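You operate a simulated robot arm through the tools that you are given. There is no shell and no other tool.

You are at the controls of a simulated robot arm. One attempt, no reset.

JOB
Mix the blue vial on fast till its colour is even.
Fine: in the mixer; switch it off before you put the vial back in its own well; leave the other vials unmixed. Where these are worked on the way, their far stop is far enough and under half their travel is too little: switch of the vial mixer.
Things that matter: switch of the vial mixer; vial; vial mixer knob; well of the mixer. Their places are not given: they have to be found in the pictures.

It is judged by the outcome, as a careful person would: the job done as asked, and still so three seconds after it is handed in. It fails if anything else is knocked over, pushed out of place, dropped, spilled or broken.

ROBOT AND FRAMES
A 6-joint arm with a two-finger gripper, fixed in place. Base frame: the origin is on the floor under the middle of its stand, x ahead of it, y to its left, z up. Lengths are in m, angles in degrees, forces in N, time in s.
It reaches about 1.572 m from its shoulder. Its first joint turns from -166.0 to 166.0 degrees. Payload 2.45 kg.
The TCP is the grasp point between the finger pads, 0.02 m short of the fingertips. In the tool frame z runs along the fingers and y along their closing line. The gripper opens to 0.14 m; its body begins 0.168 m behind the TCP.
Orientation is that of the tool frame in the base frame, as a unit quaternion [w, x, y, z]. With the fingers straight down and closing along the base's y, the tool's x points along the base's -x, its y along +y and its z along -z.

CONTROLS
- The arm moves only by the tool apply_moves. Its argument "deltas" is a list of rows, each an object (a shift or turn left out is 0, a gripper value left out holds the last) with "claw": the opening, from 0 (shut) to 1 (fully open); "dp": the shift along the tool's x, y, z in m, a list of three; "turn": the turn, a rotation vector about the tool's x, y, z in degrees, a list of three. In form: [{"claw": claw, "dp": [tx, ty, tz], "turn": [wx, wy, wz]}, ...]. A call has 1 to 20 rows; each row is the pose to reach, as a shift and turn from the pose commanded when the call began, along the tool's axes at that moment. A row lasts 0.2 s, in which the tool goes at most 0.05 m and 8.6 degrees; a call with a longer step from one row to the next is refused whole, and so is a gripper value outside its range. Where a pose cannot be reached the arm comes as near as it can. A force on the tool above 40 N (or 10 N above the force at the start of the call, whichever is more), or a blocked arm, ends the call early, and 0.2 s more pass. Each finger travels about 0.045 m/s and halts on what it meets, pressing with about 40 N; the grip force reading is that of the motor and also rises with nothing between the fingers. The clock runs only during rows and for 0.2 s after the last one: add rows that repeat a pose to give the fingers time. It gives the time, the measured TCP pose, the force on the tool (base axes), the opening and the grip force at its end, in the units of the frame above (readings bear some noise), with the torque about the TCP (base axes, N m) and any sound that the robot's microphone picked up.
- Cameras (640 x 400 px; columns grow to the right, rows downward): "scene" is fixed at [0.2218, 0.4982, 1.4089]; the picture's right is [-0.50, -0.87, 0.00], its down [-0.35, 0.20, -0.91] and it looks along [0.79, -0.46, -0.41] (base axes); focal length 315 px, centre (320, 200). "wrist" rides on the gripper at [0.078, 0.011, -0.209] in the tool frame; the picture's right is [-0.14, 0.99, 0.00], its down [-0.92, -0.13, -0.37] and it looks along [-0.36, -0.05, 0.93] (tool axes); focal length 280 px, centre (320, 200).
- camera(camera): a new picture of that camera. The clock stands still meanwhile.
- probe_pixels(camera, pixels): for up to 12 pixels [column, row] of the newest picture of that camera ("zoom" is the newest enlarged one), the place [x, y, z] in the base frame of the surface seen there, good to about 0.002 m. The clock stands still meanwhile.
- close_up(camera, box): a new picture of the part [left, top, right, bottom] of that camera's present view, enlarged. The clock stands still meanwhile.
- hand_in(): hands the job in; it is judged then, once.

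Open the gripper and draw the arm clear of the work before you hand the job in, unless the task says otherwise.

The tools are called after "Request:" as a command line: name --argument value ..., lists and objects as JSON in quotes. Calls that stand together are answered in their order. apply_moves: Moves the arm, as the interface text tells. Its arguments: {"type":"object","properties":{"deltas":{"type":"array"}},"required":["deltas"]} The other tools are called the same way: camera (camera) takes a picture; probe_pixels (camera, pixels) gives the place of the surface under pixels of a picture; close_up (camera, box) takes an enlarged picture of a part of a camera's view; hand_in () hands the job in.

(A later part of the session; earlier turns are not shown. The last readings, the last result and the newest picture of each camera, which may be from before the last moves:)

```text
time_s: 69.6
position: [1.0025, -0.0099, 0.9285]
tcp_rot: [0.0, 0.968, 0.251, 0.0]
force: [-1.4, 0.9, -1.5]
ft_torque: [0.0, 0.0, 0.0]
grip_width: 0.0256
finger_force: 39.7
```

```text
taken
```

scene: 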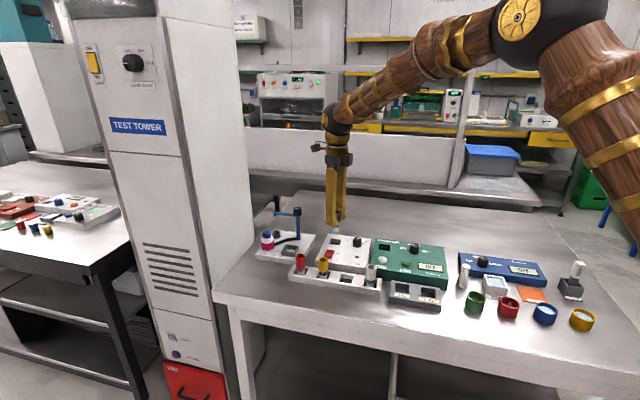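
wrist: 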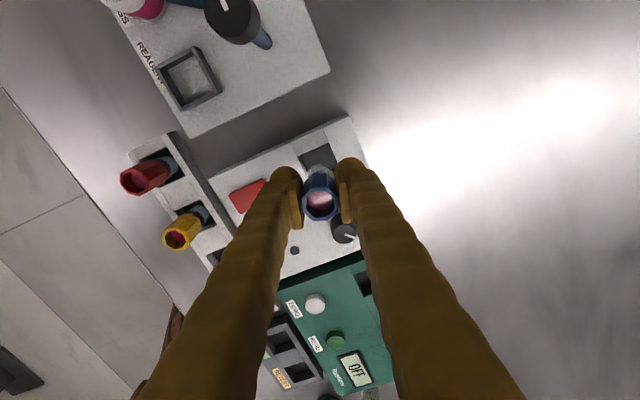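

The vial is over the mixer well. I zoom to verify alignment with the well before lowering.

Request:
close_up --camera "wrist" --box '[260, 110, 380, 230]'

Request:
close_up --camera "scene" --box '[295, 190, 385, 270]'

```text
3.33 times, centred on (320, 170) of wrist
```

zoom: 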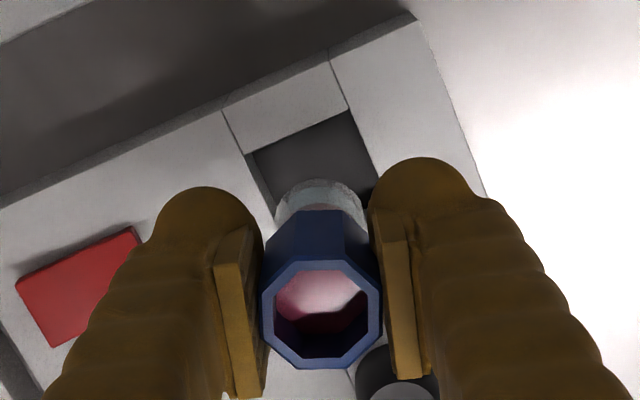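

```text
5.00 times, centred on (340, 230) of scene
```

zoom: 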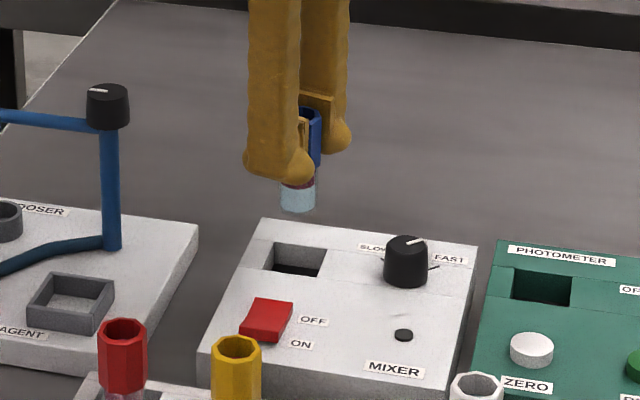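

Alignment is good: the well centre projects right under the vial. I lower slowly 50 mm (bottom just inside the well), then check forces.

Request:
apply_moves --deltas '[{"dp": [0, 0, 0.003], "claw": 0}, {"dp": [0, 0, 0.009]}, {"dp": [0, 0, 0.017]}, {"dp": [0, 0, 0.025]}, {"dp": [0, 0, 0.032]}, {"dp": [0, 0, 0.038]}, {"dp": [0, 0, 0.043]}, {"dp": [0, 0, 0.047]}, {"dp": [0, 0, 0.05]}, {"dp": [0, 0, 0.05]}]'

Request:
close_up --camera "wrist" --box '[260, 110, 380, 230]'

Request:
close_up --camera "scene" --box '[310, 215, 370, 265]'

```text
time_s: 71.8
position: [1.0014, -0.0095, 0.881]
tcp_rot: [0.001, 0.968, 0.251, 0.0]
force: [0.2, 0.7, -0.6]
ft_torque: [-0.01, 0.0, -0.02]
grip_width: 0.0257
finger_force: 40.0
```

```text
3.33 times, centred on (320, 170) of wrist
```

zoom: 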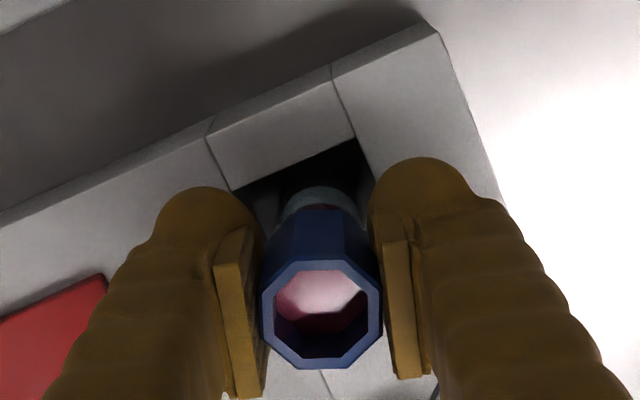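

```text
8.00 times, centred on (340, 240) of scene
```

zoom: 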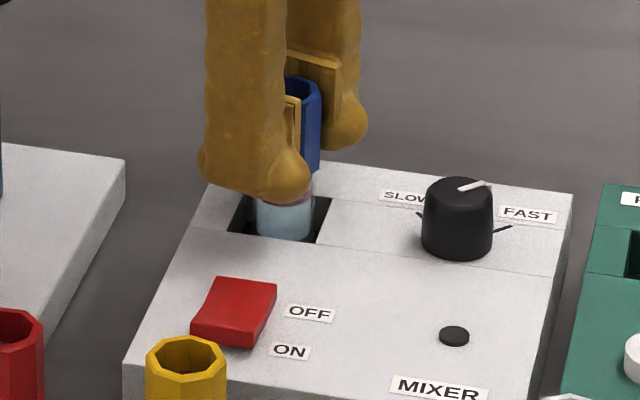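

The bottom is inside the well with no contact. I continue down 8 mm, then step until contact.

Request:
apply_moves --deltas '[{"dp": [0, 0, 0.002], "claw": 0}, {"dp": [0, 0, 0.004]}, {"dp": [0, 0, 0.006]}, {"dp": [0, 0, 0.0075]}, {"dp": [0, 0, 0.0075]}]'

```text
time_s: 73.0
position: [1.0019, -0.0094, 0.8721]
tcp_rot: [0.001, 0.968, 0.25, 0.0]
force: [-0.5, -1.3, 0.4]
ft_torque: [-0.01, 0.01, 0.02]
grip_width: 0.0255
finger_force: 40.4
```

No contact yet; two more small steps of 1 mm.

Request:
apply_moves --deltas '[{"dp": [0, 0, 0.0005], "claw": 0}, {"dp": [0, 0, 0.001]}, {"dp": [0, 0, 0.001]}]'

Request:
apply_moves --deltas '[{"dp": [0, 0, 0.0005], "claw": 0}, {"dp": [0, 0, 0.001]}, {"dp": [0, 0, 0.001]}]'

```text
time_s: 73.8
position: [1.0014, -0.0096, 0.8709]
tcp_rot: [0.0, 0.968, 0.25, 0.0]
force: [-0.6, -0.2, -0.7]
ft_torque: [0.04, 0.0, 0.02]
grip_width: 0.0257
finger_force: 39.7
```

```text
time_s: 74.6
position: [1.0019, -0.0095, 0.8705]
tcp_rot: [0.001, 0.968, 0.251, 0.0]
force: [-1.2, 0.9, 3.2]
ft_torque: [0.01, 0.03, 0.0]
grip_width: 0.0255
finger_force: 39.7
```

Light contact (3 N) with the well floor. I open the fingers just enough (to ~44 mm) to release.

Request:
apply_moves --deltas '[{"claw": 0.19}, {"claw": 0.2}, {"claw": 0.22}, {"claw": 0.26}, {"claw": 0.315}, {"claw": 0.315}, {"claw": 0.315}]'

Request:
close_up --camera "wrist" --box '[260, 110, 380, 230]'

Request:
close_up --camera "scene" --box '[310, 215, 370, 265]'

```text
time_s: 76.2
position: [1.0008, -0.0092, 0.8702]
tcp_rot: [0.001, 0.968, 0.252, 0.0]
force: [0.3, -0.1, -0.4]
ft_torque: [-0.02, 0.0, 0.01]
grip_width: 0.044
finger_force: 0.1
```

```text
3.33 times, centred on (320, 170) of wrist
```

zoom: 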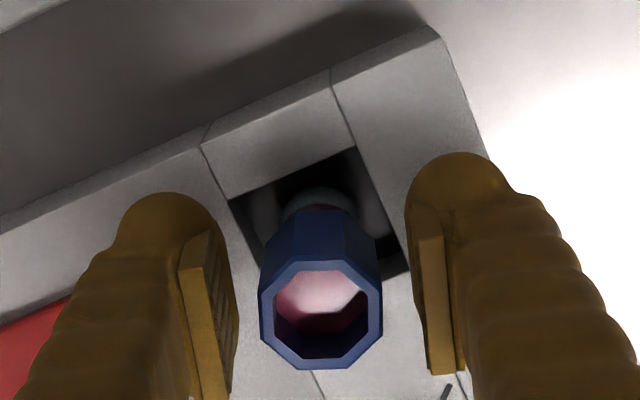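

```text
8.00 times, centred on (340, 240) of scene
```

zoom: 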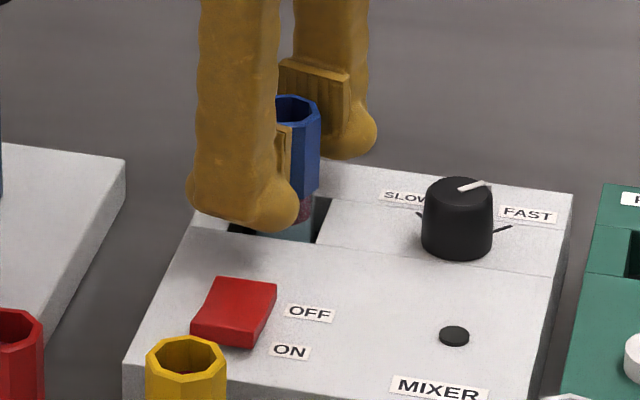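

The vial stands in the mixer well. I raise the gripper straight up clear of it.

Request:
apply_moves --deltas '[{"dp": [0, 0, -0.01]}, {"dp": [0, 0, -0.025]}, {"dp": [0, 0, -0.045]}, {"dp": [0, 0, -0.07]}, {"dp": [0, 0, -0.1]}, {"dp": [0, 0, -0.13]}, {"dp": [0, 0, -0.13]}]'

Request:
camera --camera "wrist"

Request:
close_up --camera "scene" --box '[310, 215, 390, 275]'

```text
time_s: 77.8
position: [0.9996, -0.0096, 1.0009]
tcp_rot: [0.001, 0.968, 0.251, 0.0]
force: [0.4, -0.2, -0.1]
ft_torque: [-0.02, -0.01, 0.0]
grip_width: 0.0441
finger_force: 0.0
```

```text
taken
```

wrist: 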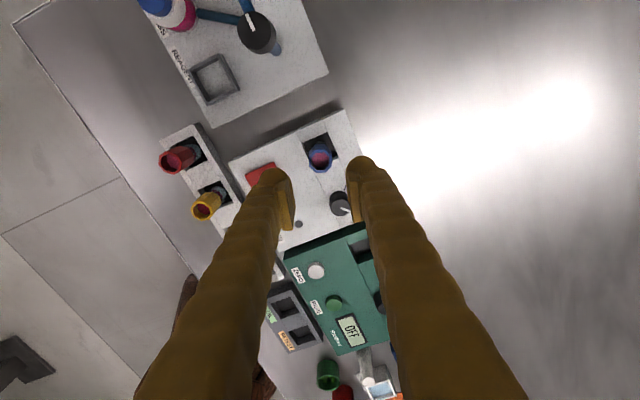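

```text
6.67 times, centred on (350, 245) of scene
```

zoom: 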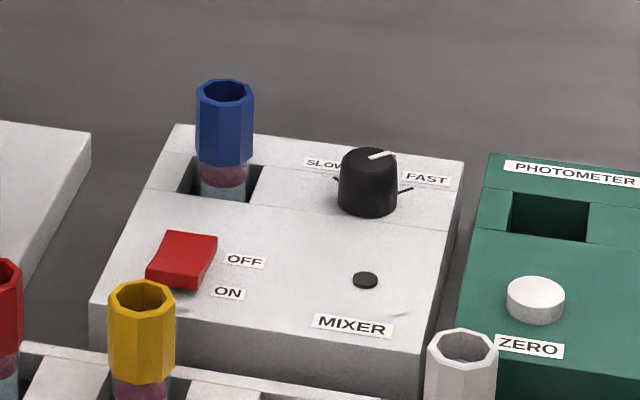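

The blue vial is in the mixer, knob on FAST, switch still OFF. I close the gripper and move above the ON end of the rocker, yawing to −45°.

Request:
apply_moves --deltas '[{"dp": [-0.002, -0.007, 0], "turn": [0, 0, -7.6], "claw": 0}, {"dp": [-0.004, -0.014, 0], "turn": [0, 0, -15.2]}, {"dp": [-0.006, -0.021, 0], "turn": [0, 0, -22.8]}, {"dp": [-0.008, -0.028, 0], "turn": [0, 0, -30.4]}, {"dp": [-0.01, -0.035, 0], "turn": [0, 0, -38]}, {"dp": [-0.012, -0.042, 0], "turn": [0, 0, -45.6]}, {"dp": [-0.014, -0.049, 0], "turn": [0, 0, -53.2]}, {"dp": [-0.016, -0.056, 0], "turn": [0, 0, -60.8]}, {"dp": [-0.018, -0.063, 0], "turn": [0, 0, -68.4]}, {"dp": [-0.02, -0.07, 0], "turn": [0, 0, -76]}, {"dp": [-0.022, -0.077, 0], "turn": [0, 0, -83.6]}, {"dp": [-0.024, -0.084, 0], "turn": [0, 0, -91.2]}, {"dp": [-0.026, -0.092, 0.01], "turn": [0, 0, -98.8]}, {"dp": [-0.0283, -0.1, 0.03], "turn": [0, 0, -106]}, {"dp": [-0.0283, -0.1, 0.05], "turn": [0, 0, -106]}, {"dp": [-0.0283, -0.1, 0.05], "turn": [0, 0, -106]}]'

Request:
camera --camera "wrist"

Request:
close_up --camera "scene" --box '[290, 200, 390, 280]'

```text
time_s: 81.2
position: [0.9288, 0.0646, 0.9485]
tcp_rot: [-0.001, 0.383, 0.924, 0.001]
force: [0.5, -0.4, 0.4]
ft_torque: [0.03, -0.04, -0.04]
grip_width: 0.0001
finger_force: 29.3
```

```text
taken
```

wrist: 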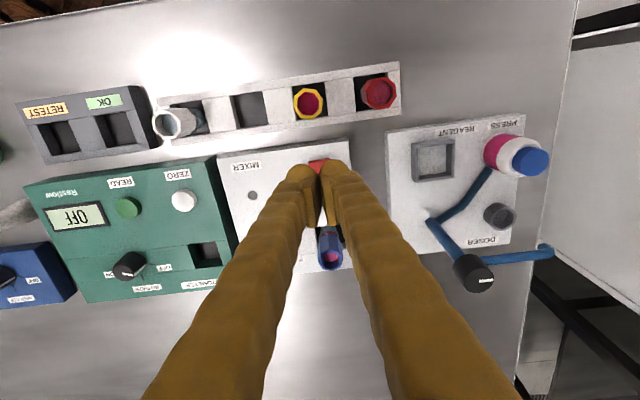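

```text
5.00 times, centred on (340, 240) of scene
```

zoom: 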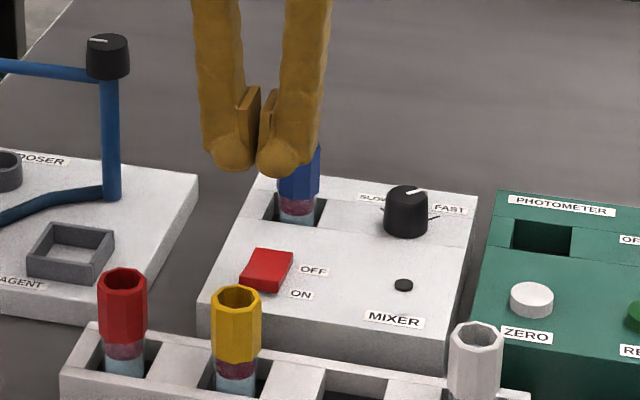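

The closed feet straddle the rocker's width with a gap between them, so I'd rather press with one foot centred on it. I probe the foot positions.

Request:
close_up --camera "scene" --box '[325, 205, 365, 240]'

Request:
probe_pixels --camera "zoom" --pixels '[[230, 250], [255, 262], [205, 240], [390, 265], [420, 280], [450, 265], [360, 250], [310, 240], [420, 230], [240, 210]]'

```text
11.43 times, centred on (345, 222) of scene
```

zoom: 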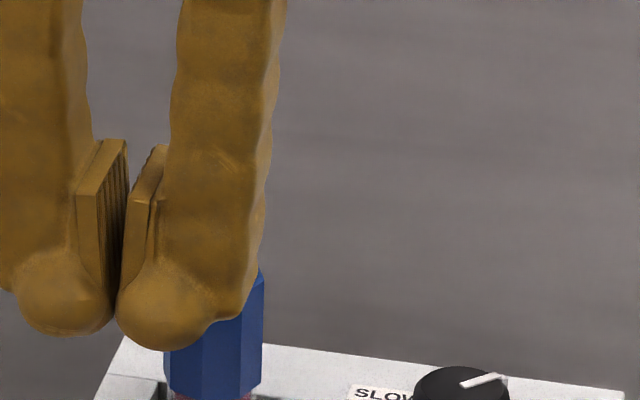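

```text
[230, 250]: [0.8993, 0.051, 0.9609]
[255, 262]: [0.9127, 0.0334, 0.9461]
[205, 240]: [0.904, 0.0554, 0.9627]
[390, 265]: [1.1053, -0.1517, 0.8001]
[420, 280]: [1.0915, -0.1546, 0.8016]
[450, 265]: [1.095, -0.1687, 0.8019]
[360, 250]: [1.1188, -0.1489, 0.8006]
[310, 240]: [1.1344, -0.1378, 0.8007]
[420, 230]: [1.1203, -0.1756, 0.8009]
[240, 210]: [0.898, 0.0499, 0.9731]
```

Request:
probe_pixels --camera "zoom" --pixels '[[165, 300], [165, 335], [65, 290], [65, 325], [125, 310], [205, 310], [25, 290], [105, 300], [230, 300], [165, 345], [65, 335], [240, 290]]'

```text
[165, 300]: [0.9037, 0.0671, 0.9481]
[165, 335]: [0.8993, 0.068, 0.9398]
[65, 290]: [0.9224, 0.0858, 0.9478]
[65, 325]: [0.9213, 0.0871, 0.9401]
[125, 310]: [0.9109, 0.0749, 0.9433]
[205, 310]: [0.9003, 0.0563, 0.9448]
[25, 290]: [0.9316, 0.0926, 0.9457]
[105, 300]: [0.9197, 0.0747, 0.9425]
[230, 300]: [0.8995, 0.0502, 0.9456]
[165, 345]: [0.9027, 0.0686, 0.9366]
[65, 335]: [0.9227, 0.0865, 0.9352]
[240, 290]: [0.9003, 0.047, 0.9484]
```

The two feet sit at ±15.5 mm along the closing line. I shift so the −y foot is centred over the rocker's ON end and come down to just above it.

Request:
apply_moves --deltas '[{"dp": [0.004, 0.0156, 0.01], "claw": 0}, {"dp": [0.004, 0.0156, 0.03]}, {"dp": [0.004, 0.0156, 0.05]}, {"dp": [0.004, 0.0156, 0.065]}, {"dp": [0.004, 0.0156, 0.072]}, {"dp": [0.004, 0.0156, 0.072]}]'

Request:
close_up --camera "scene" --box '[300, 215, 380, 285]'

Request:
camera --camera "wrist"

```text
time_s: 82.6
position: [0.9358, 0.0783, 0.8782]
tcp_rot: [0.0, 0.383, 0.924, 0.0]
force: [-0.3, -0.5, -0.4]
ft_torque: [-0.01, -0.05, 0.03]
grip_width: 0.0
finger_force: 29.0
```

```text
5.71 times, centred on (340, 250) of scene
```

zoom: 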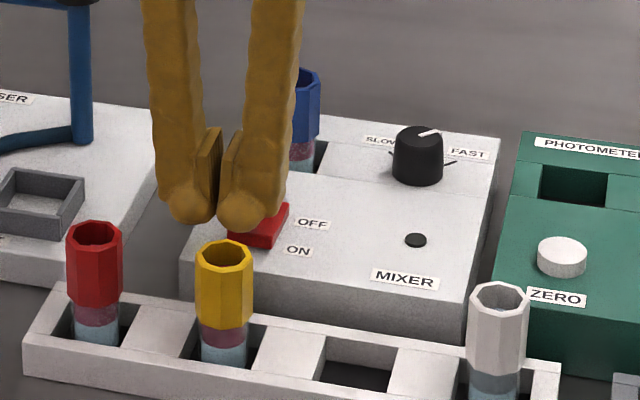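

```text
taken
```

wrist: 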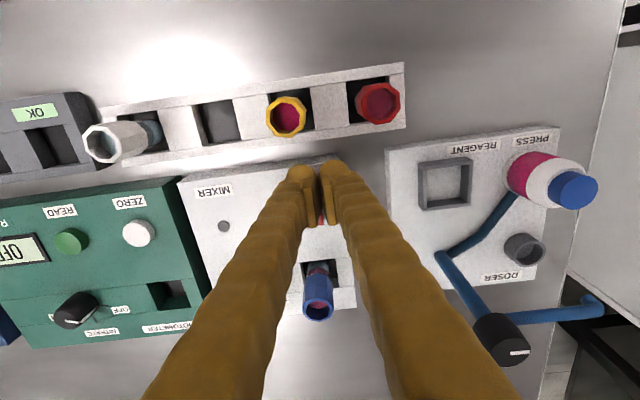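

The right foot hovers over the ON end. I press down in small steps to about TCP z 0.862 and read force and sound.

Request:
apply_moves --deltas '[{"dp": [0, 0, 0.004], "claw": 0}, {"dp": [0, 0, 0.008]}, {"dp": [0, 0, 0.01]}, {"dp": [0, 0, 0.012]}, {"dp": [0, 0, 0.0135]}, {"dp": [0, 0, 0.015]}, {"dp": [0, 0, 0.016]}]'

Request:
close_up --camera "scene" --box '[300, 215, 380, 285]'

```text
time_s: 84.2
position: [0.9365, 0.0785, 0.8631]
tcp_rot: [-0.001, 0.383, 0.924, 0.0]
force: [-1.5, 1.3, 3.1]
ft_torque: [-0.03, 0.0, 0.0]
grip_width: 0.0001
finger_force: 29.6
```

```text
5.71 times, centred on (340, 250) of scene
```

zoom: 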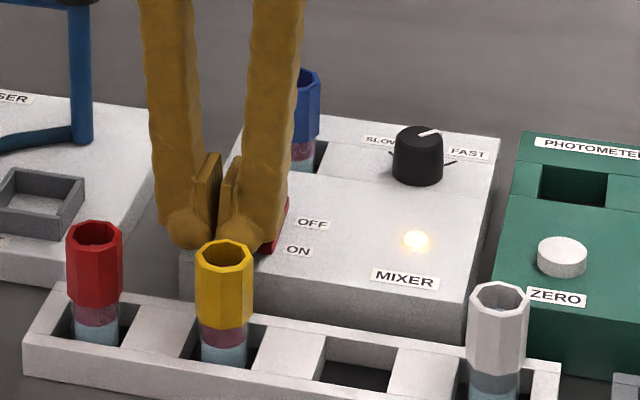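

The mixer lamp lit up at (416,240). I press a bit further to make sure the rocker reaches its stop.

Request:
apply_moves --deltas '[{"dp": [0, 0, 0.001], "claw": 0}, {"dp": [0, 0, 0.002]}, {"dp": [0, 0, 0.003]}]'

Request:
close_up --camera "scene" --box '[300, 215, 380, 285]'

```text
time_s: 85.0
position: [0.9355, 0.0783, 0.8615]
tcp_rot: [0.0, 0.383, 0.924, 0.0]
force: [-6.1, 1.1, 13.6]
ft_torque: [-0.19, 0.08, -0.05]
grip_width: 0.0
finger_force: 29.0
stopped in row 3: the force on the tool passed its limit at 43 N (the readings are from after the stop); the commanded pose is now the measured one
```

```text
5.71 times, centred on (340, 250) of scene
```

zoom: 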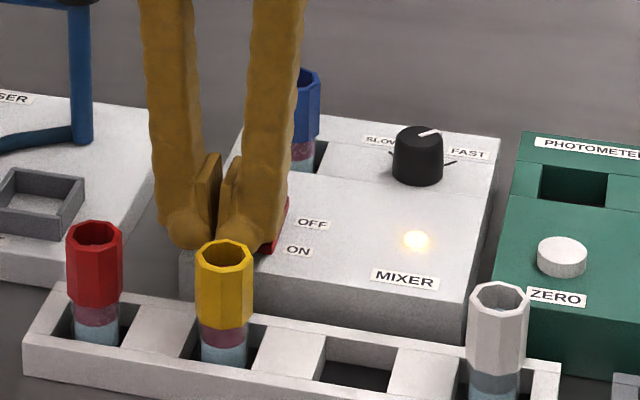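

The rocker hit its stop (43 N) and the lamp is on. I raise the hand and check the lamp stays lit and the vial's colour.

Request:
apply_moves --deltas '[{"dp": [0, 0, -0.01], "claw": 0}, {"dp": [0, 0, -0.03]}, {"dp": [0, 0, -0.06]}, {"dp": [0, 0, -0.09]}]'

Request:
close_up --camera "scene" --box '[310, 215, 380, 275]'

Request:
camera --camera "wrist"

```text
time_s: 86.0
position: [0.9348, 0.0777, 0.9513]
tcp_rot: [-0.001, 0.383, 0.924, 0.0]
force: [-0.1, 0.2, -0.3]
ft_torque: [0.0, 0.01, -0.01]
grip_width: 0.0
finger_force: 29.0
```

```text
6.67 times, centred on (345, 245) of scene
```

zoom: 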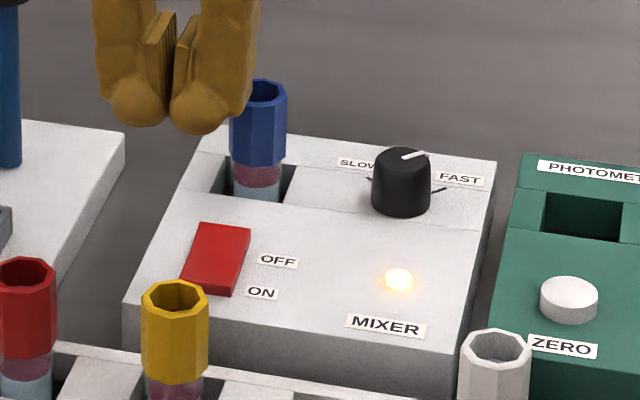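

```text
taken
```

wrist: 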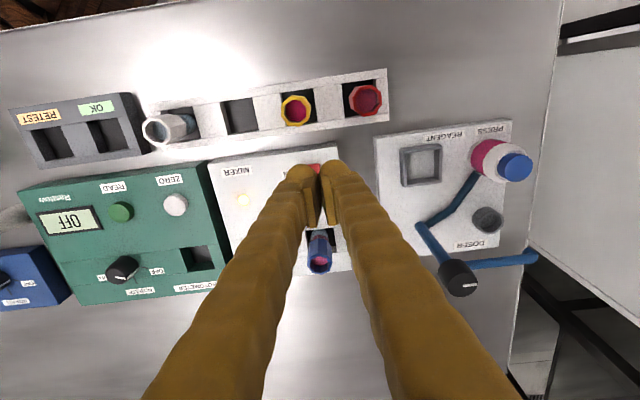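

Lamp stays on, rocker at ON. I zoom onto the vial to watch its colour.

Request:
close_up --camera "scene" --box '[325, 220, 360, 250]'

Request:
close_up --camera "wrist" --box '[280, 210, 360, 290]'

```text
13.33 times, centred on (342, 235) of scene
```

zoom: 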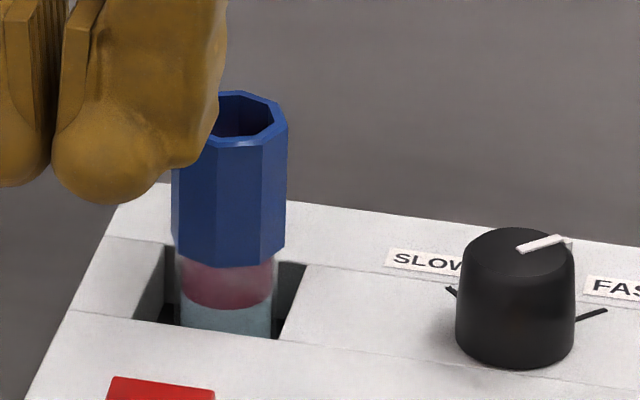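

```text
5.00 times, centred on (320, 250) of wrist
```

zoom: 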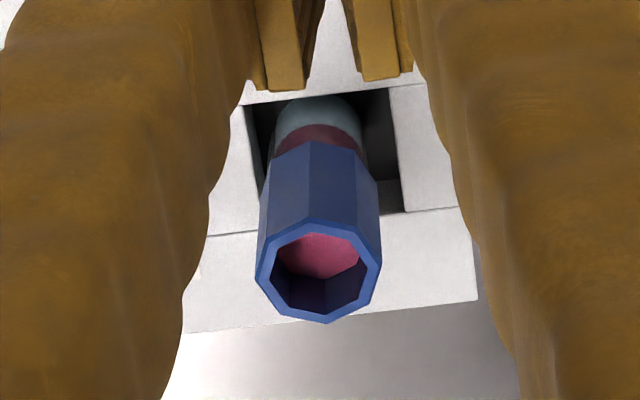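

Two layers are still visible (magenta over pale). I move above the OFF side at a height that keeps the vial visible, letting the mixer run.

Request:
apply_moves --deltas '[{"dp": [-0.015, 0.0004, -0.03], "claw": 0}, {"dp": [-0.03, 0.0009, -0.06]}, {"dp": [-0.0447, 0.0013, -0.09]}, {"dp": [-0.0447, 0.0013, -0.09]}, {"dp": [-0.0447, 0.0013, -0.09]}, {"dp": [-0.0447, 0.0013, -0.09]}]'

Request:
close_up --camera "scene" --box '[320, 215, 370, 255]'

Request:
camera --camera "wrist"

```text
time_s: 87.4
position: [0.9685, 0.0491, 1.042]
tcp_rot: [0.0, 0.383, 0.924, 0.001]
force: [0.2, -0.1, -0.5]
ft_torque: [-0.03, 0.02, -0.01]
grip_width: 0.0
finger_force: 29.3
```

```text
10.00 times, centred on (345, 235) of scene
```

zoom: 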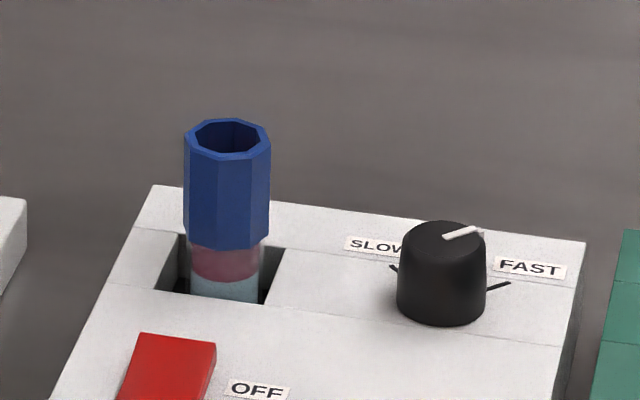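

```text
taken
```

wrist: 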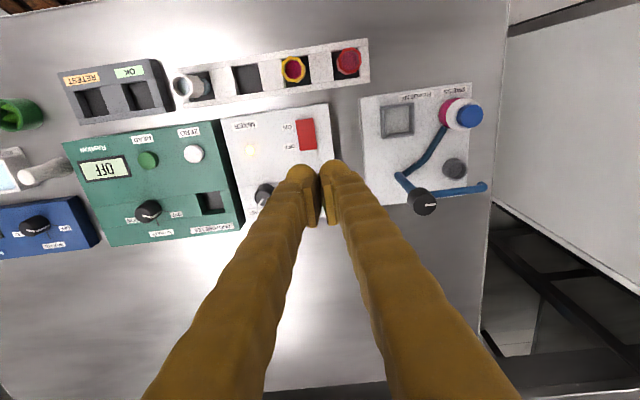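

Still layered after about 4 s. I wait 4 more seconds and look again.

Request:
apply_moves --deltas '[{"claw": 0}, {"claw": 0}, {"claw": 0}, {"claw": 0}, {"claw": 0}, {"claw": 0}, {"claw": 0}, {"claw": 0}, {"claw": 0}, {"claw": 0}, {"claw": 0}, {"claw": 0}, {"claw": 0}, {"claw": 0}, {"claw": 0}, {"claw": 0}, {"claw": 0}, {"claw": 0}, {"claw": 0}, {"claw": 0}]'

Request:
close_up --camera "scene" --box '[320, 215, 370, 255]'

```text
time_s: 91.6
position: [0.968, 0.0485, 1.0436]
tcp_rot: [-0.001, 0.383, 0.924, 0.0]
force: [0.5, 0.5, -0.5]
ft_torque: [-0.02, 0.0, 0.0]
grip_width: 0.0002
finger_force: 28.9
```

```text
10.00 times, centred on (345, 235) of scene
```

zoom: 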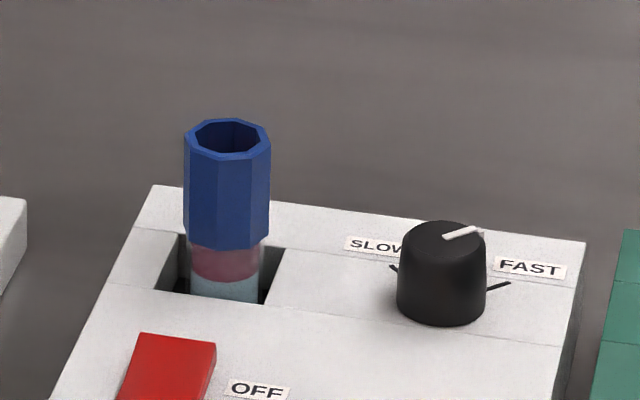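

No clear change yet. I check the lamp and compare the blue vial against the unmixed yellow one.

Request:
close_up --camera "scene" --box '[300, 215, 400, 290]'

Request:
apply_moves --deltas '[{"claw": 0}, {"claw": 0}, {"claw": 0}, {"claw": 0}, {"claw": 0}, {"claw": 0}, {"claw": 0}, {"claw": 0}, {"claw": 0}, {"claw": 0}, {"claw": 0}, {"claw": 0}, {"claw": 0}, {"claw": 0}, {"claw": 0}, {"claw": 0}, {"claw": 0}, {"claw": 0}, {"claw": 0}, {"claw": 0}]'

Request:
close_up --camera "scene" --box '[325, 225, 355, 250]'

```text
5.33 times, centred on (350, 252) of scene
```

zoom: 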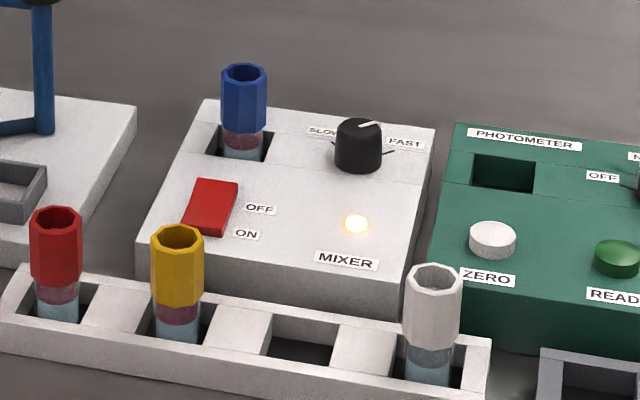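

```text
time_s: 95.8
position: [0.9678, 0.0479, 1.0417]
tcp_rot: [0.0, 0.382, 0.924, 0.0]
force: [0.1, 0.4, 0.3]
ft_torque: [-0.01, -0.01, 0.01]
grip_width: 0.0
finger_force: 29.6
```

```text
16.00 times, centred on (340, 238) of scene
```

zoom: 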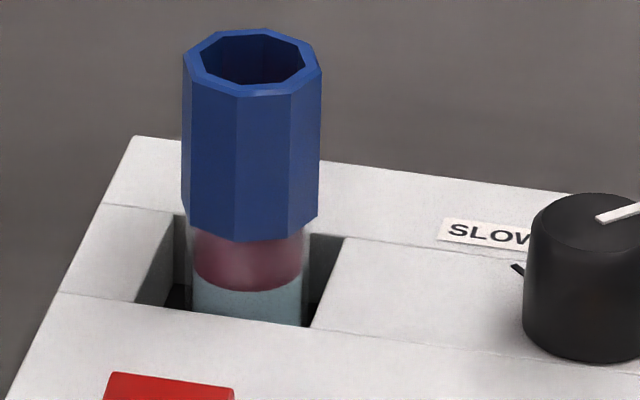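

Still layered after ~12 s; lamp is on. I keep waiting another 8 s.

Request:
apply_moves --deltas '[{"claw": 0}, {"claw": 0}, {"claw": 0}, {"claw": 0}, {"claw": 0}, {"claw": 0}, {"claw": 0}, {"claw": 0}, {"claw": 0}, {"claw": 0}, {"claw": 0}, {"claw": 0}, {"claw": 0}, {"claw": 0}, {"claw": 0}, {"claw": 0}, {"claw": 0}, {"claw": 0}, {"claw": 0}, {"claw": 0}]'

Request:
apply_moves --deltas '[{"claw": 0}, {"claw": 0}, {"claw": 0}, {"claw": 0}, {"claw": 0}, {"claw": 0}, {"claw": 0}, {"claw": 0}, {"claw": 0}, {"claw": 0}, {"claw": 0}, {"claw": 0}, {"claw": 0}, {"claw": 0}, {"claw": 0}, {"claw": 0}, {"claw": 0}, {"claw": 0}, {"claw": 0}, {"claw": 0}]'

Request:
close_up --camera "scene" --box '[325, 225, 355, 250]'

Request:
close_up --camera "scene" --box '[300, 215, 400, 290]'

```text
time_s: 100.0
position: [0.9667, 0.0481, 1.0418]
tcp_rot: [-0.001, 0.383, 0.924, 0.001]
force: [-0.2, -0.3, 0.6]
ft_torque: [-0.02, 0.04, 0.0]
grip_width: 0.0
finger_force: 29.6
```

```text
time_s: 104.2
position: [0.9676, 0.0489, 1.0422]
tcp_rot: [0.0, 0.383, 0.924, 0.0]
force: [0.7, -0.9, -1.4]
ft_torque: [0.02, -0.02, 0.0]
grip_width: 0.0
finger_force: 29.1
```

```text
16.00 times, centred on (340, 238) of scene
```

zoom: 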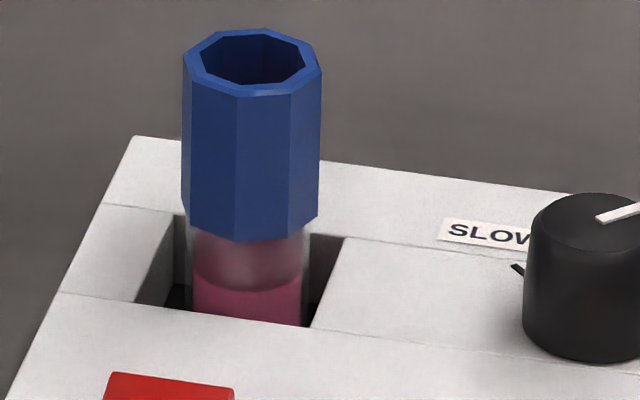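

```text
5.33 times, centred on (350, 252) of scene
```

zoom: 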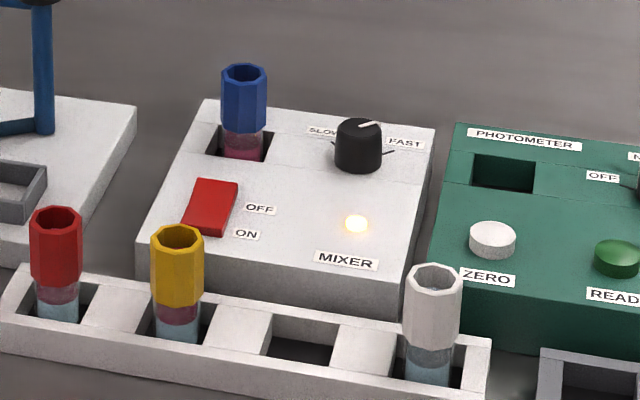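

The liquid has turned magenta throughout, with the old pale lower layer gone. I inspect it more closely to confirm it is even.

Request:
close_up --camera "scene" --box '[333, 236, 349, 248]'

Request:
close_up --camera "scene" --box '[315, 262, 345, 285]'

Request:
camera --camera "wrist"

```text
16.00 times, centred on (341, 242) of scene
```

zoom: 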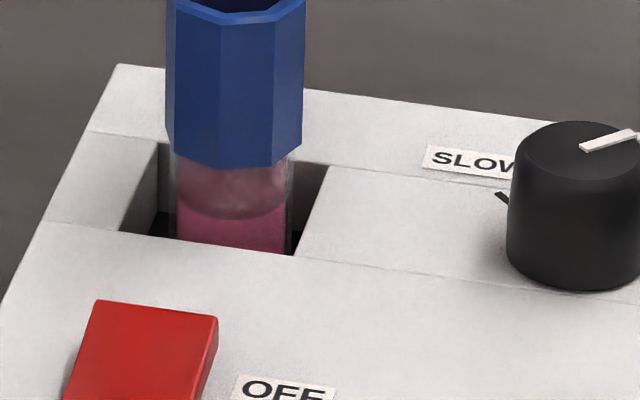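

```text
16.00 times, centred on (330, 274) of scene
```

zoom: 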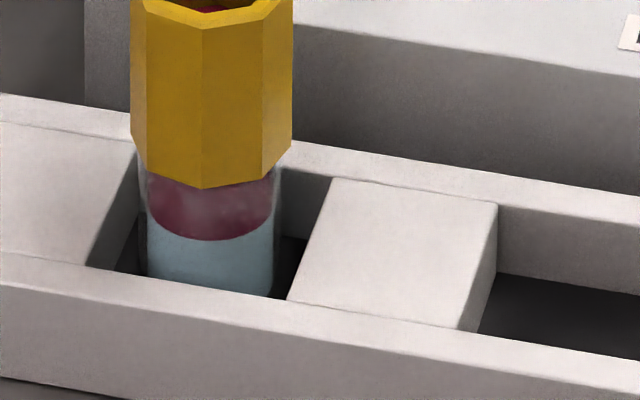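

```text
taken
```

wrist: 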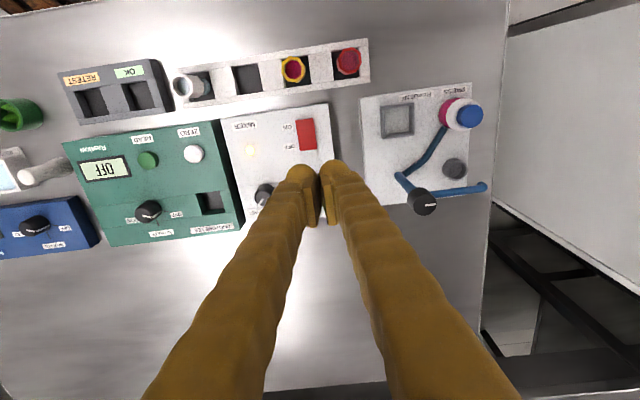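

A boundary between a greyish-pink upper band and magenta lower part remains visible, so I let it run 2 more seconds and compare.

Request:
apply_moves --deltas '[{"claw": 0}, {"claw": 0}, {"claw": 0}, {"claw": 0}, {"claw": 0}, {"claw": 0}, {"claw": 0}, {"claw": 0}, {"claw": 0}]'

Request:
close_up --camera "scene" --box '[333, 236, 349, 248]'

```text
time_s: 106.2
position: [0.9673, 0.0486, 1.0417]
tcp_rot: [0.0, 0.382, 0.924, 0.0]
force: [-0.1, 0.6, -0.5]
ft_torque: [-0.03, -0.02, 0.0]
grip_width: 0.0
finger_force: 28.8
```

```text
16.00 times, centred on (341, 242) of scene
```

zoom: 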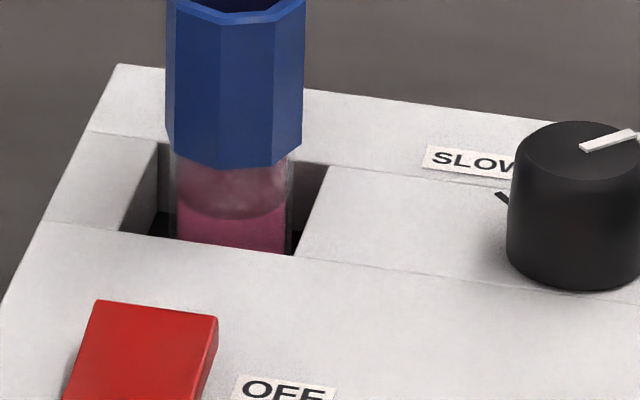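

The look is now stable. I compare with the plain white vial, whose uniform liquid may show the same band boundary.

Request:
close_up --camera "scene" --box '[360, 268, 390, 290]'

```text
16.00 times, centred on (375, 279) of scene
```

zoom: 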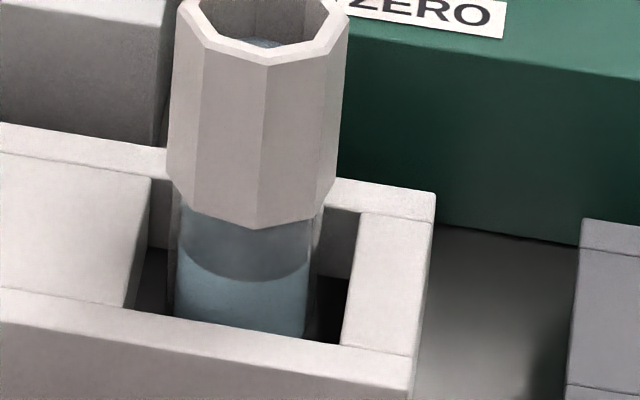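

The uniform white vial shows the same band, so the blue vial's colour is even. Now I go down over the OFF end of the rocker.

Request:
apply_moves --deltas '[{"dp": [-0.001, -0.001, 0.04], "claw": 0}, {"dp": [-0.001, -0.001, 0.08]}, {"dp": [-0.001, -0.001, 0.12]}, {"dp": [-0.001, -0.001, 0.15]}, {"dp": [-0.001, -0.001, 0.164]}, {"dp": [-0.001, -0.001, 0.164]}]'

Request:
close_up --camera "scene" --box '[300, 215, 380, 275]'

Request:
camera --camera "wrist"

```text
time_s: 107.6
position: [0.9693, 0.0465, 0.8779]
tcp_rot: [-0.001, 0.383, 0.924, 0.0]
force: [0.1, 0.1, -0.2]
ft_torque: [-0.01, -0.01, -0.04]
grip_width: 0.0
finger_force: 29.0
```

```text
6.67 times, centred on (340, 245) of scene
```

zoom: 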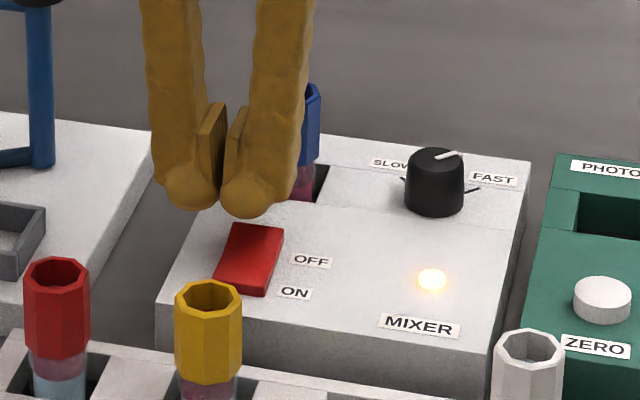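

```text
taken
```

wrist: 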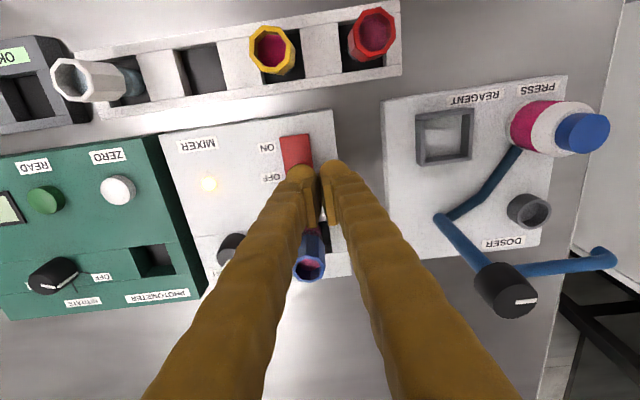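

The foot hovers above the raised OFF end. I press down in small steps.

Request:
apply_moves --deltas '[{"dp": [0, 0, 0.004], "claw": 0}, {"dp": [0, 0, 0.008]}, {"dp": [0, 0, 0.01]}, {"dp": [0, 0, 0.012]}, {"dp": [0, 0, 0.0135]}, {"dp": [0, 0, 0.015]}, {"dp": [0, 0, 0.016]}]'

Request:
close_up --camera "scene" --box '[300, 215, 380, 275]'

```text
time_s: 109.2
position: [0.9697, 0.0454, 0.8629]
tcp_rot: [0.001, 0.383, 0.924, 0.001]
force: [-2.8, -2.2, 12.9]
ft_torque: [-0.04, 0.26, 0.06]
grip_width: 0.0
finger_force: 29.4
```

```text
6.67 times, centred on (340, 245) of scene
```

zoom: 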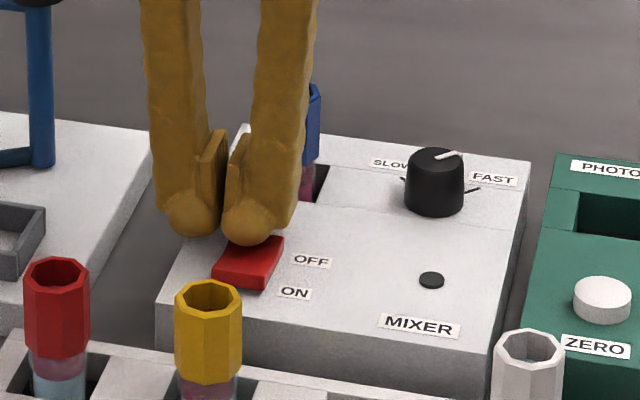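

The lamp is off and the ON end has risen. I press 1.5 mm further to be sure of the stop.

Request:
apply_moves --deltas '[{"dp": [0, 0, 0.0007], "claw": 0}, {"dp": [0, 0, 0.0014]}]'

Request:
apply_moves --deltas '[{"dp": [0, 0, -0.01], "claw": 0}, {"dp": [0, 0, -0.03]}, {"dp": [0, 0, -0.065]}, {"dp": [0, 0, -0.1]}, {"dp": [0, 0, -0.14]}, {"dp": [0, 0, -0.14]}]'

Request:
close_up --camera "scene" --box '[310, 215, 390, 275]'

Request:
camera --camera "wrist"

```text
time_s: 109.8
position: [0.9701, 0.0461, 0.8629]
tcp_rot: [0.002, 0.383, 0.924, 0.0]
force: [-7.7, -1.2, 33.4]
ft_torque: [0.02, 0.67, 0.04]
grip_width: 0.0
finger_force: 29.1
```

```text
time_s: 111.2
position: [0.9687, 0.0465, 1.0028]
tcp_rot: [0.0, 0.382, 0.924, 0.0]
force: [0.2, 0.1, 1.0]
ft_torque: [0.0, 0.03, -0.02]
grip_width: 0.0
finger_force: 28.9
```

```text
6.67 times, centred on (350, 245) of scene
```

zoom: 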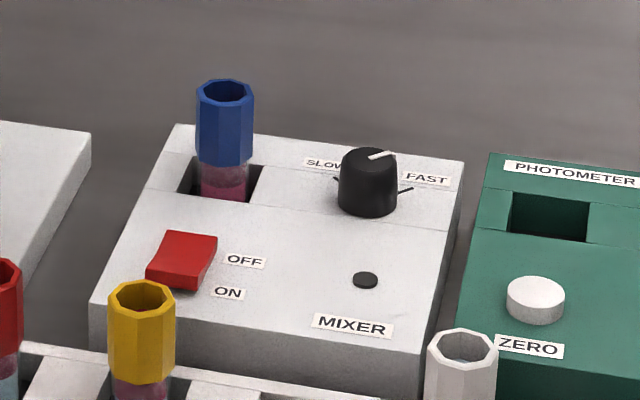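

```text
taken
```

wrist: 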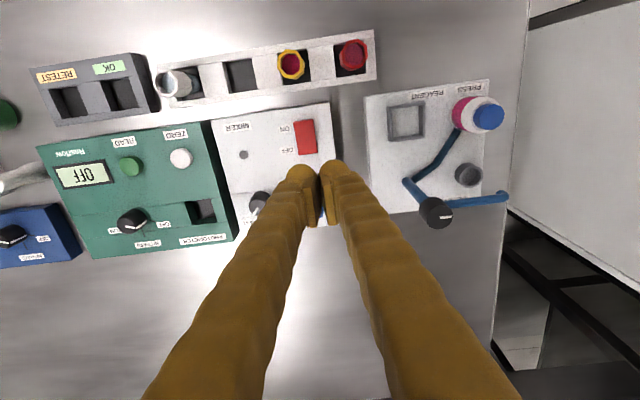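

Switch is OFF and the lamp is dark. Next I go above the vial, yawing to +29° (a flat-aligned direction), with the gripper opened to ~60 mm.

Request:
apply_moves --deltas '[{"dp": [-0.006, -0.0016, 0], "turn": [0, 0, -7.4], "claw": 0.43}, {"dp": [-0.0125, -0.0032, 0], "turn": [0, 0, -14.8]}, {"dp": [-0.0188, -0.0048, 0], "turn": [0, 0, -22.2]}, {"dp": [-0.025, -0.0064, 0], "turn": [0, 0, -29.6]}, {"dp": [-0.0313, -0.008, 0], "turn": [0, 0, -37]}, {"dp": [-0.0376, -0.0096, 0], "turn": [0, 0, -44.4]}, {"dp": [-0.0438, -0.0112, 0], "turn": [0, 0, -51.8]}, {"dp": [-0.05, -0.0128, 0], "turn": [0, 0, -59.2]}, {"dp": [-0.0563, -0.0144, 0], "turn": [0, 0, -66.6]}, {"dp": [-0.0626, -0.016, 0], "turn": [0, 0, -74]}, {"dp": [-0.0626, -0.016, 0], "turn": [0, 0, -74]}]'

Request:
camera --camera "wrist"

Request:
close_up --camera "wrist" --box '[290, 120, 350, 185]'

```text
time_s: 113.6
position: [1.0022, -0.009, 0.9999]
tcp_rot: [0.0, -0.251, 0.968, 0.0]
force: [0.0, -0.2, -0.6]
ft_torque: [0.0, -0.02, 0.0]
grip_width: 0.0602
finger_force: 0.1
```

```text
taken
```

wrist: 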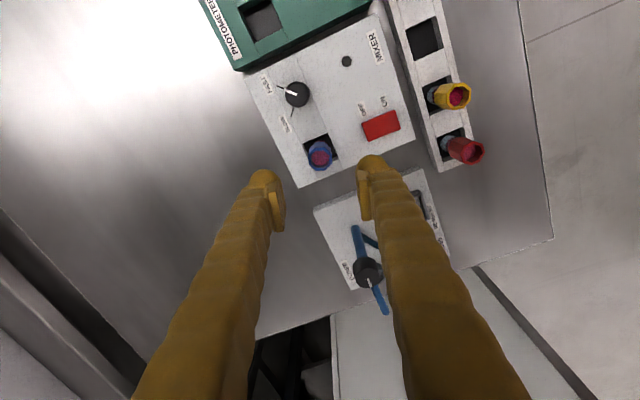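

```text
6.15 times, centred on (320, 152) of wrist
```

zoom: 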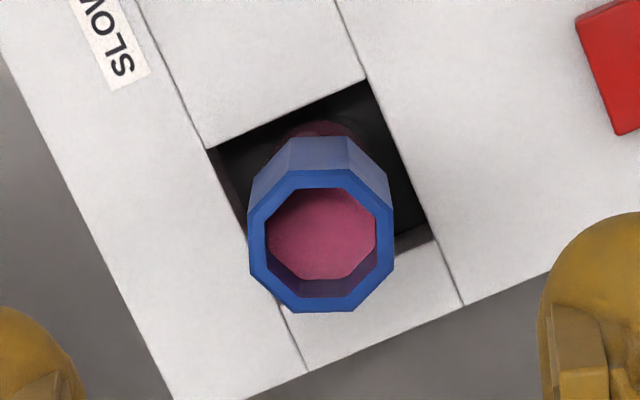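

The octagon's flats face the fingers and the liquid is evenly magenta. I probe the rim for its centre.

Request:
probe_pixels --camera "zoom" --pixels '[[257, 240], [386, 240], [318, 178], [322, 304], [275, 190], [370, 285], [370, 195], [272, 285]]'

```text
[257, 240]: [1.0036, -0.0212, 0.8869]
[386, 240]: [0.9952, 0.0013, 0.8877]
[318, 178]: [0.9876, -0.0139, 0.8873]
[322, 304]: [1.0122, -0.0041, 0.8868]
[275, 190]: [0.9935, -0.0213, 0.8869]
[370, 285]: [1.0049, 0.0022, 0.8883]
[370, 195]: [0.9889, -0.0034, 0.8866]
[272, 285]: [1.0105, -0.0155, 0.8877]
```

Vial centre (0.9996, −0.0095), rim z 0.8875; the image shows it ~2.5 mm along tool +x of the TCP. I correct that and descend to grip height with a 50 mm opening.

Request:
apply_moves --deltas '[{"dp": [0.0025, 0, 0.0], "claw": 0.36}, {"dp": [0.0025, 0, 0.03]}, {"dp": [0.0025, 0, 0.06]}, {"dp": [0.0025, 0, 0.085]}, {"dp": [0.0025, 0, 0.105]}, {"dp": [0.0025, 0, 0.12]}, {"dp": [0.0025, 0, 0.13]}, {"dp": [0.0025, 0, 0.13]}]'

Request:
close_up --camera "wrist" --box '[250, 120, 390, 240]'

Request:
close_up --camera "scene" --box '[310, 205, 380, 265]'

```text
time_s: 115.4
position: [1.0007, -0.01, 0.8693]
tcp_rot: [-0.001, -0.25, 0.968, 0.0]
force: [0.0, 0.0, 0.2]
ft_torque: [0.03, -0.02, 0.0]
grip_width: 0.0505
finger_force: 0.0
```

```text
3.33 times, centred on (320, 180) of wrist
```

zoom: 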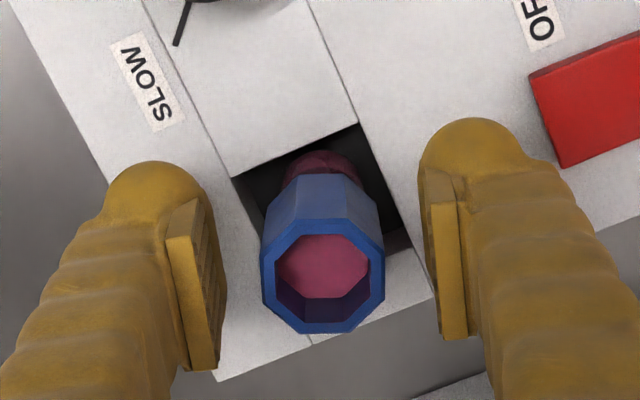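

```text
6.67 times, centred on (345, 235) of scene
```

zoom: 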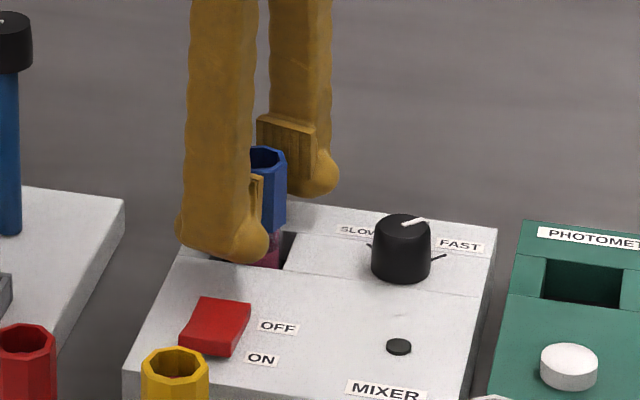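

Centred with flats facing the pads. I close on the cap.

Request:
apply_moves --deltas '[{"claw": 0.25}, {"claw": 0.21}, {"claw": 0.19}, {"claw": 0.1}, {"claw": 0}, {"claw": 0}, {"claw": 0}]'

Request:
apply_moves --deltas '[{"dp": [0, 0, -0.001], "claw": 0}, {"dp": [0, 0, -0.003], "claw": 0}, {"dp": [0, 0, -0.006], "claw": 0}, {"dp": [0, 0, -0.01], "claw": 0}, {"dp": [0, 0, -0.014], "claw": 0}, {"dp": [0, 0, -0.018], "claw": 0}, {"dp": [0, 0, -0.02], "claw": 0}]'

Request:
close_up --camera "wrist" --box '[250, 120, 390, 240]'

Request:
close_up --camera "scene" --box '[310, 205, 380, 265]'

```text
time_s: 117.0
position: [1.0007, -0.0114, 0.8692]
tcp_rot: [0.001, -0.25, 0.968, -0.001]
force: [0.4, -0.1, -0.9]
ft_torque: [-0.01, 0.03, 0.01]
grip_width: 0.0256
finger_force: 40.1
```

```text
time_s: 118.6
position: [0.9997, -0.0101, 0.8902]
tcp_rot: [0.0, -0.251, 0.968, 0.0]
force: [0.8, 0.1, -0.1]
ft_torque: [0.02, -0.02, -0.03]
grip_width: 0.0256
finger_force: 40.9
```

```text
3.33 times, centred on (320, 180) of wrist
```

zoom: 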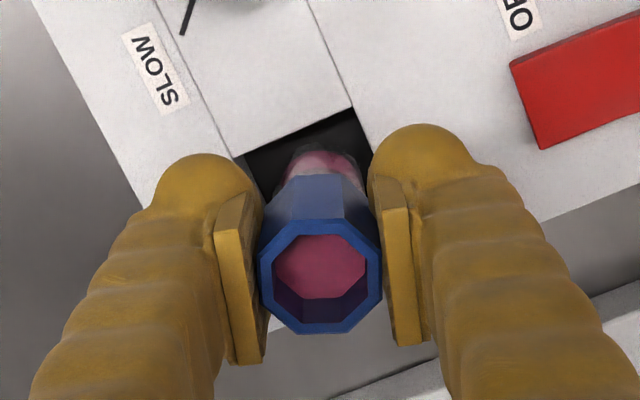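

```text
6.67 times, centred on (345, 235) of scene
```

zoom: 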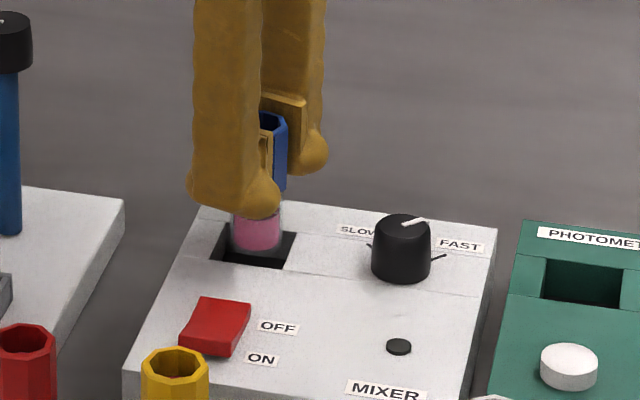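

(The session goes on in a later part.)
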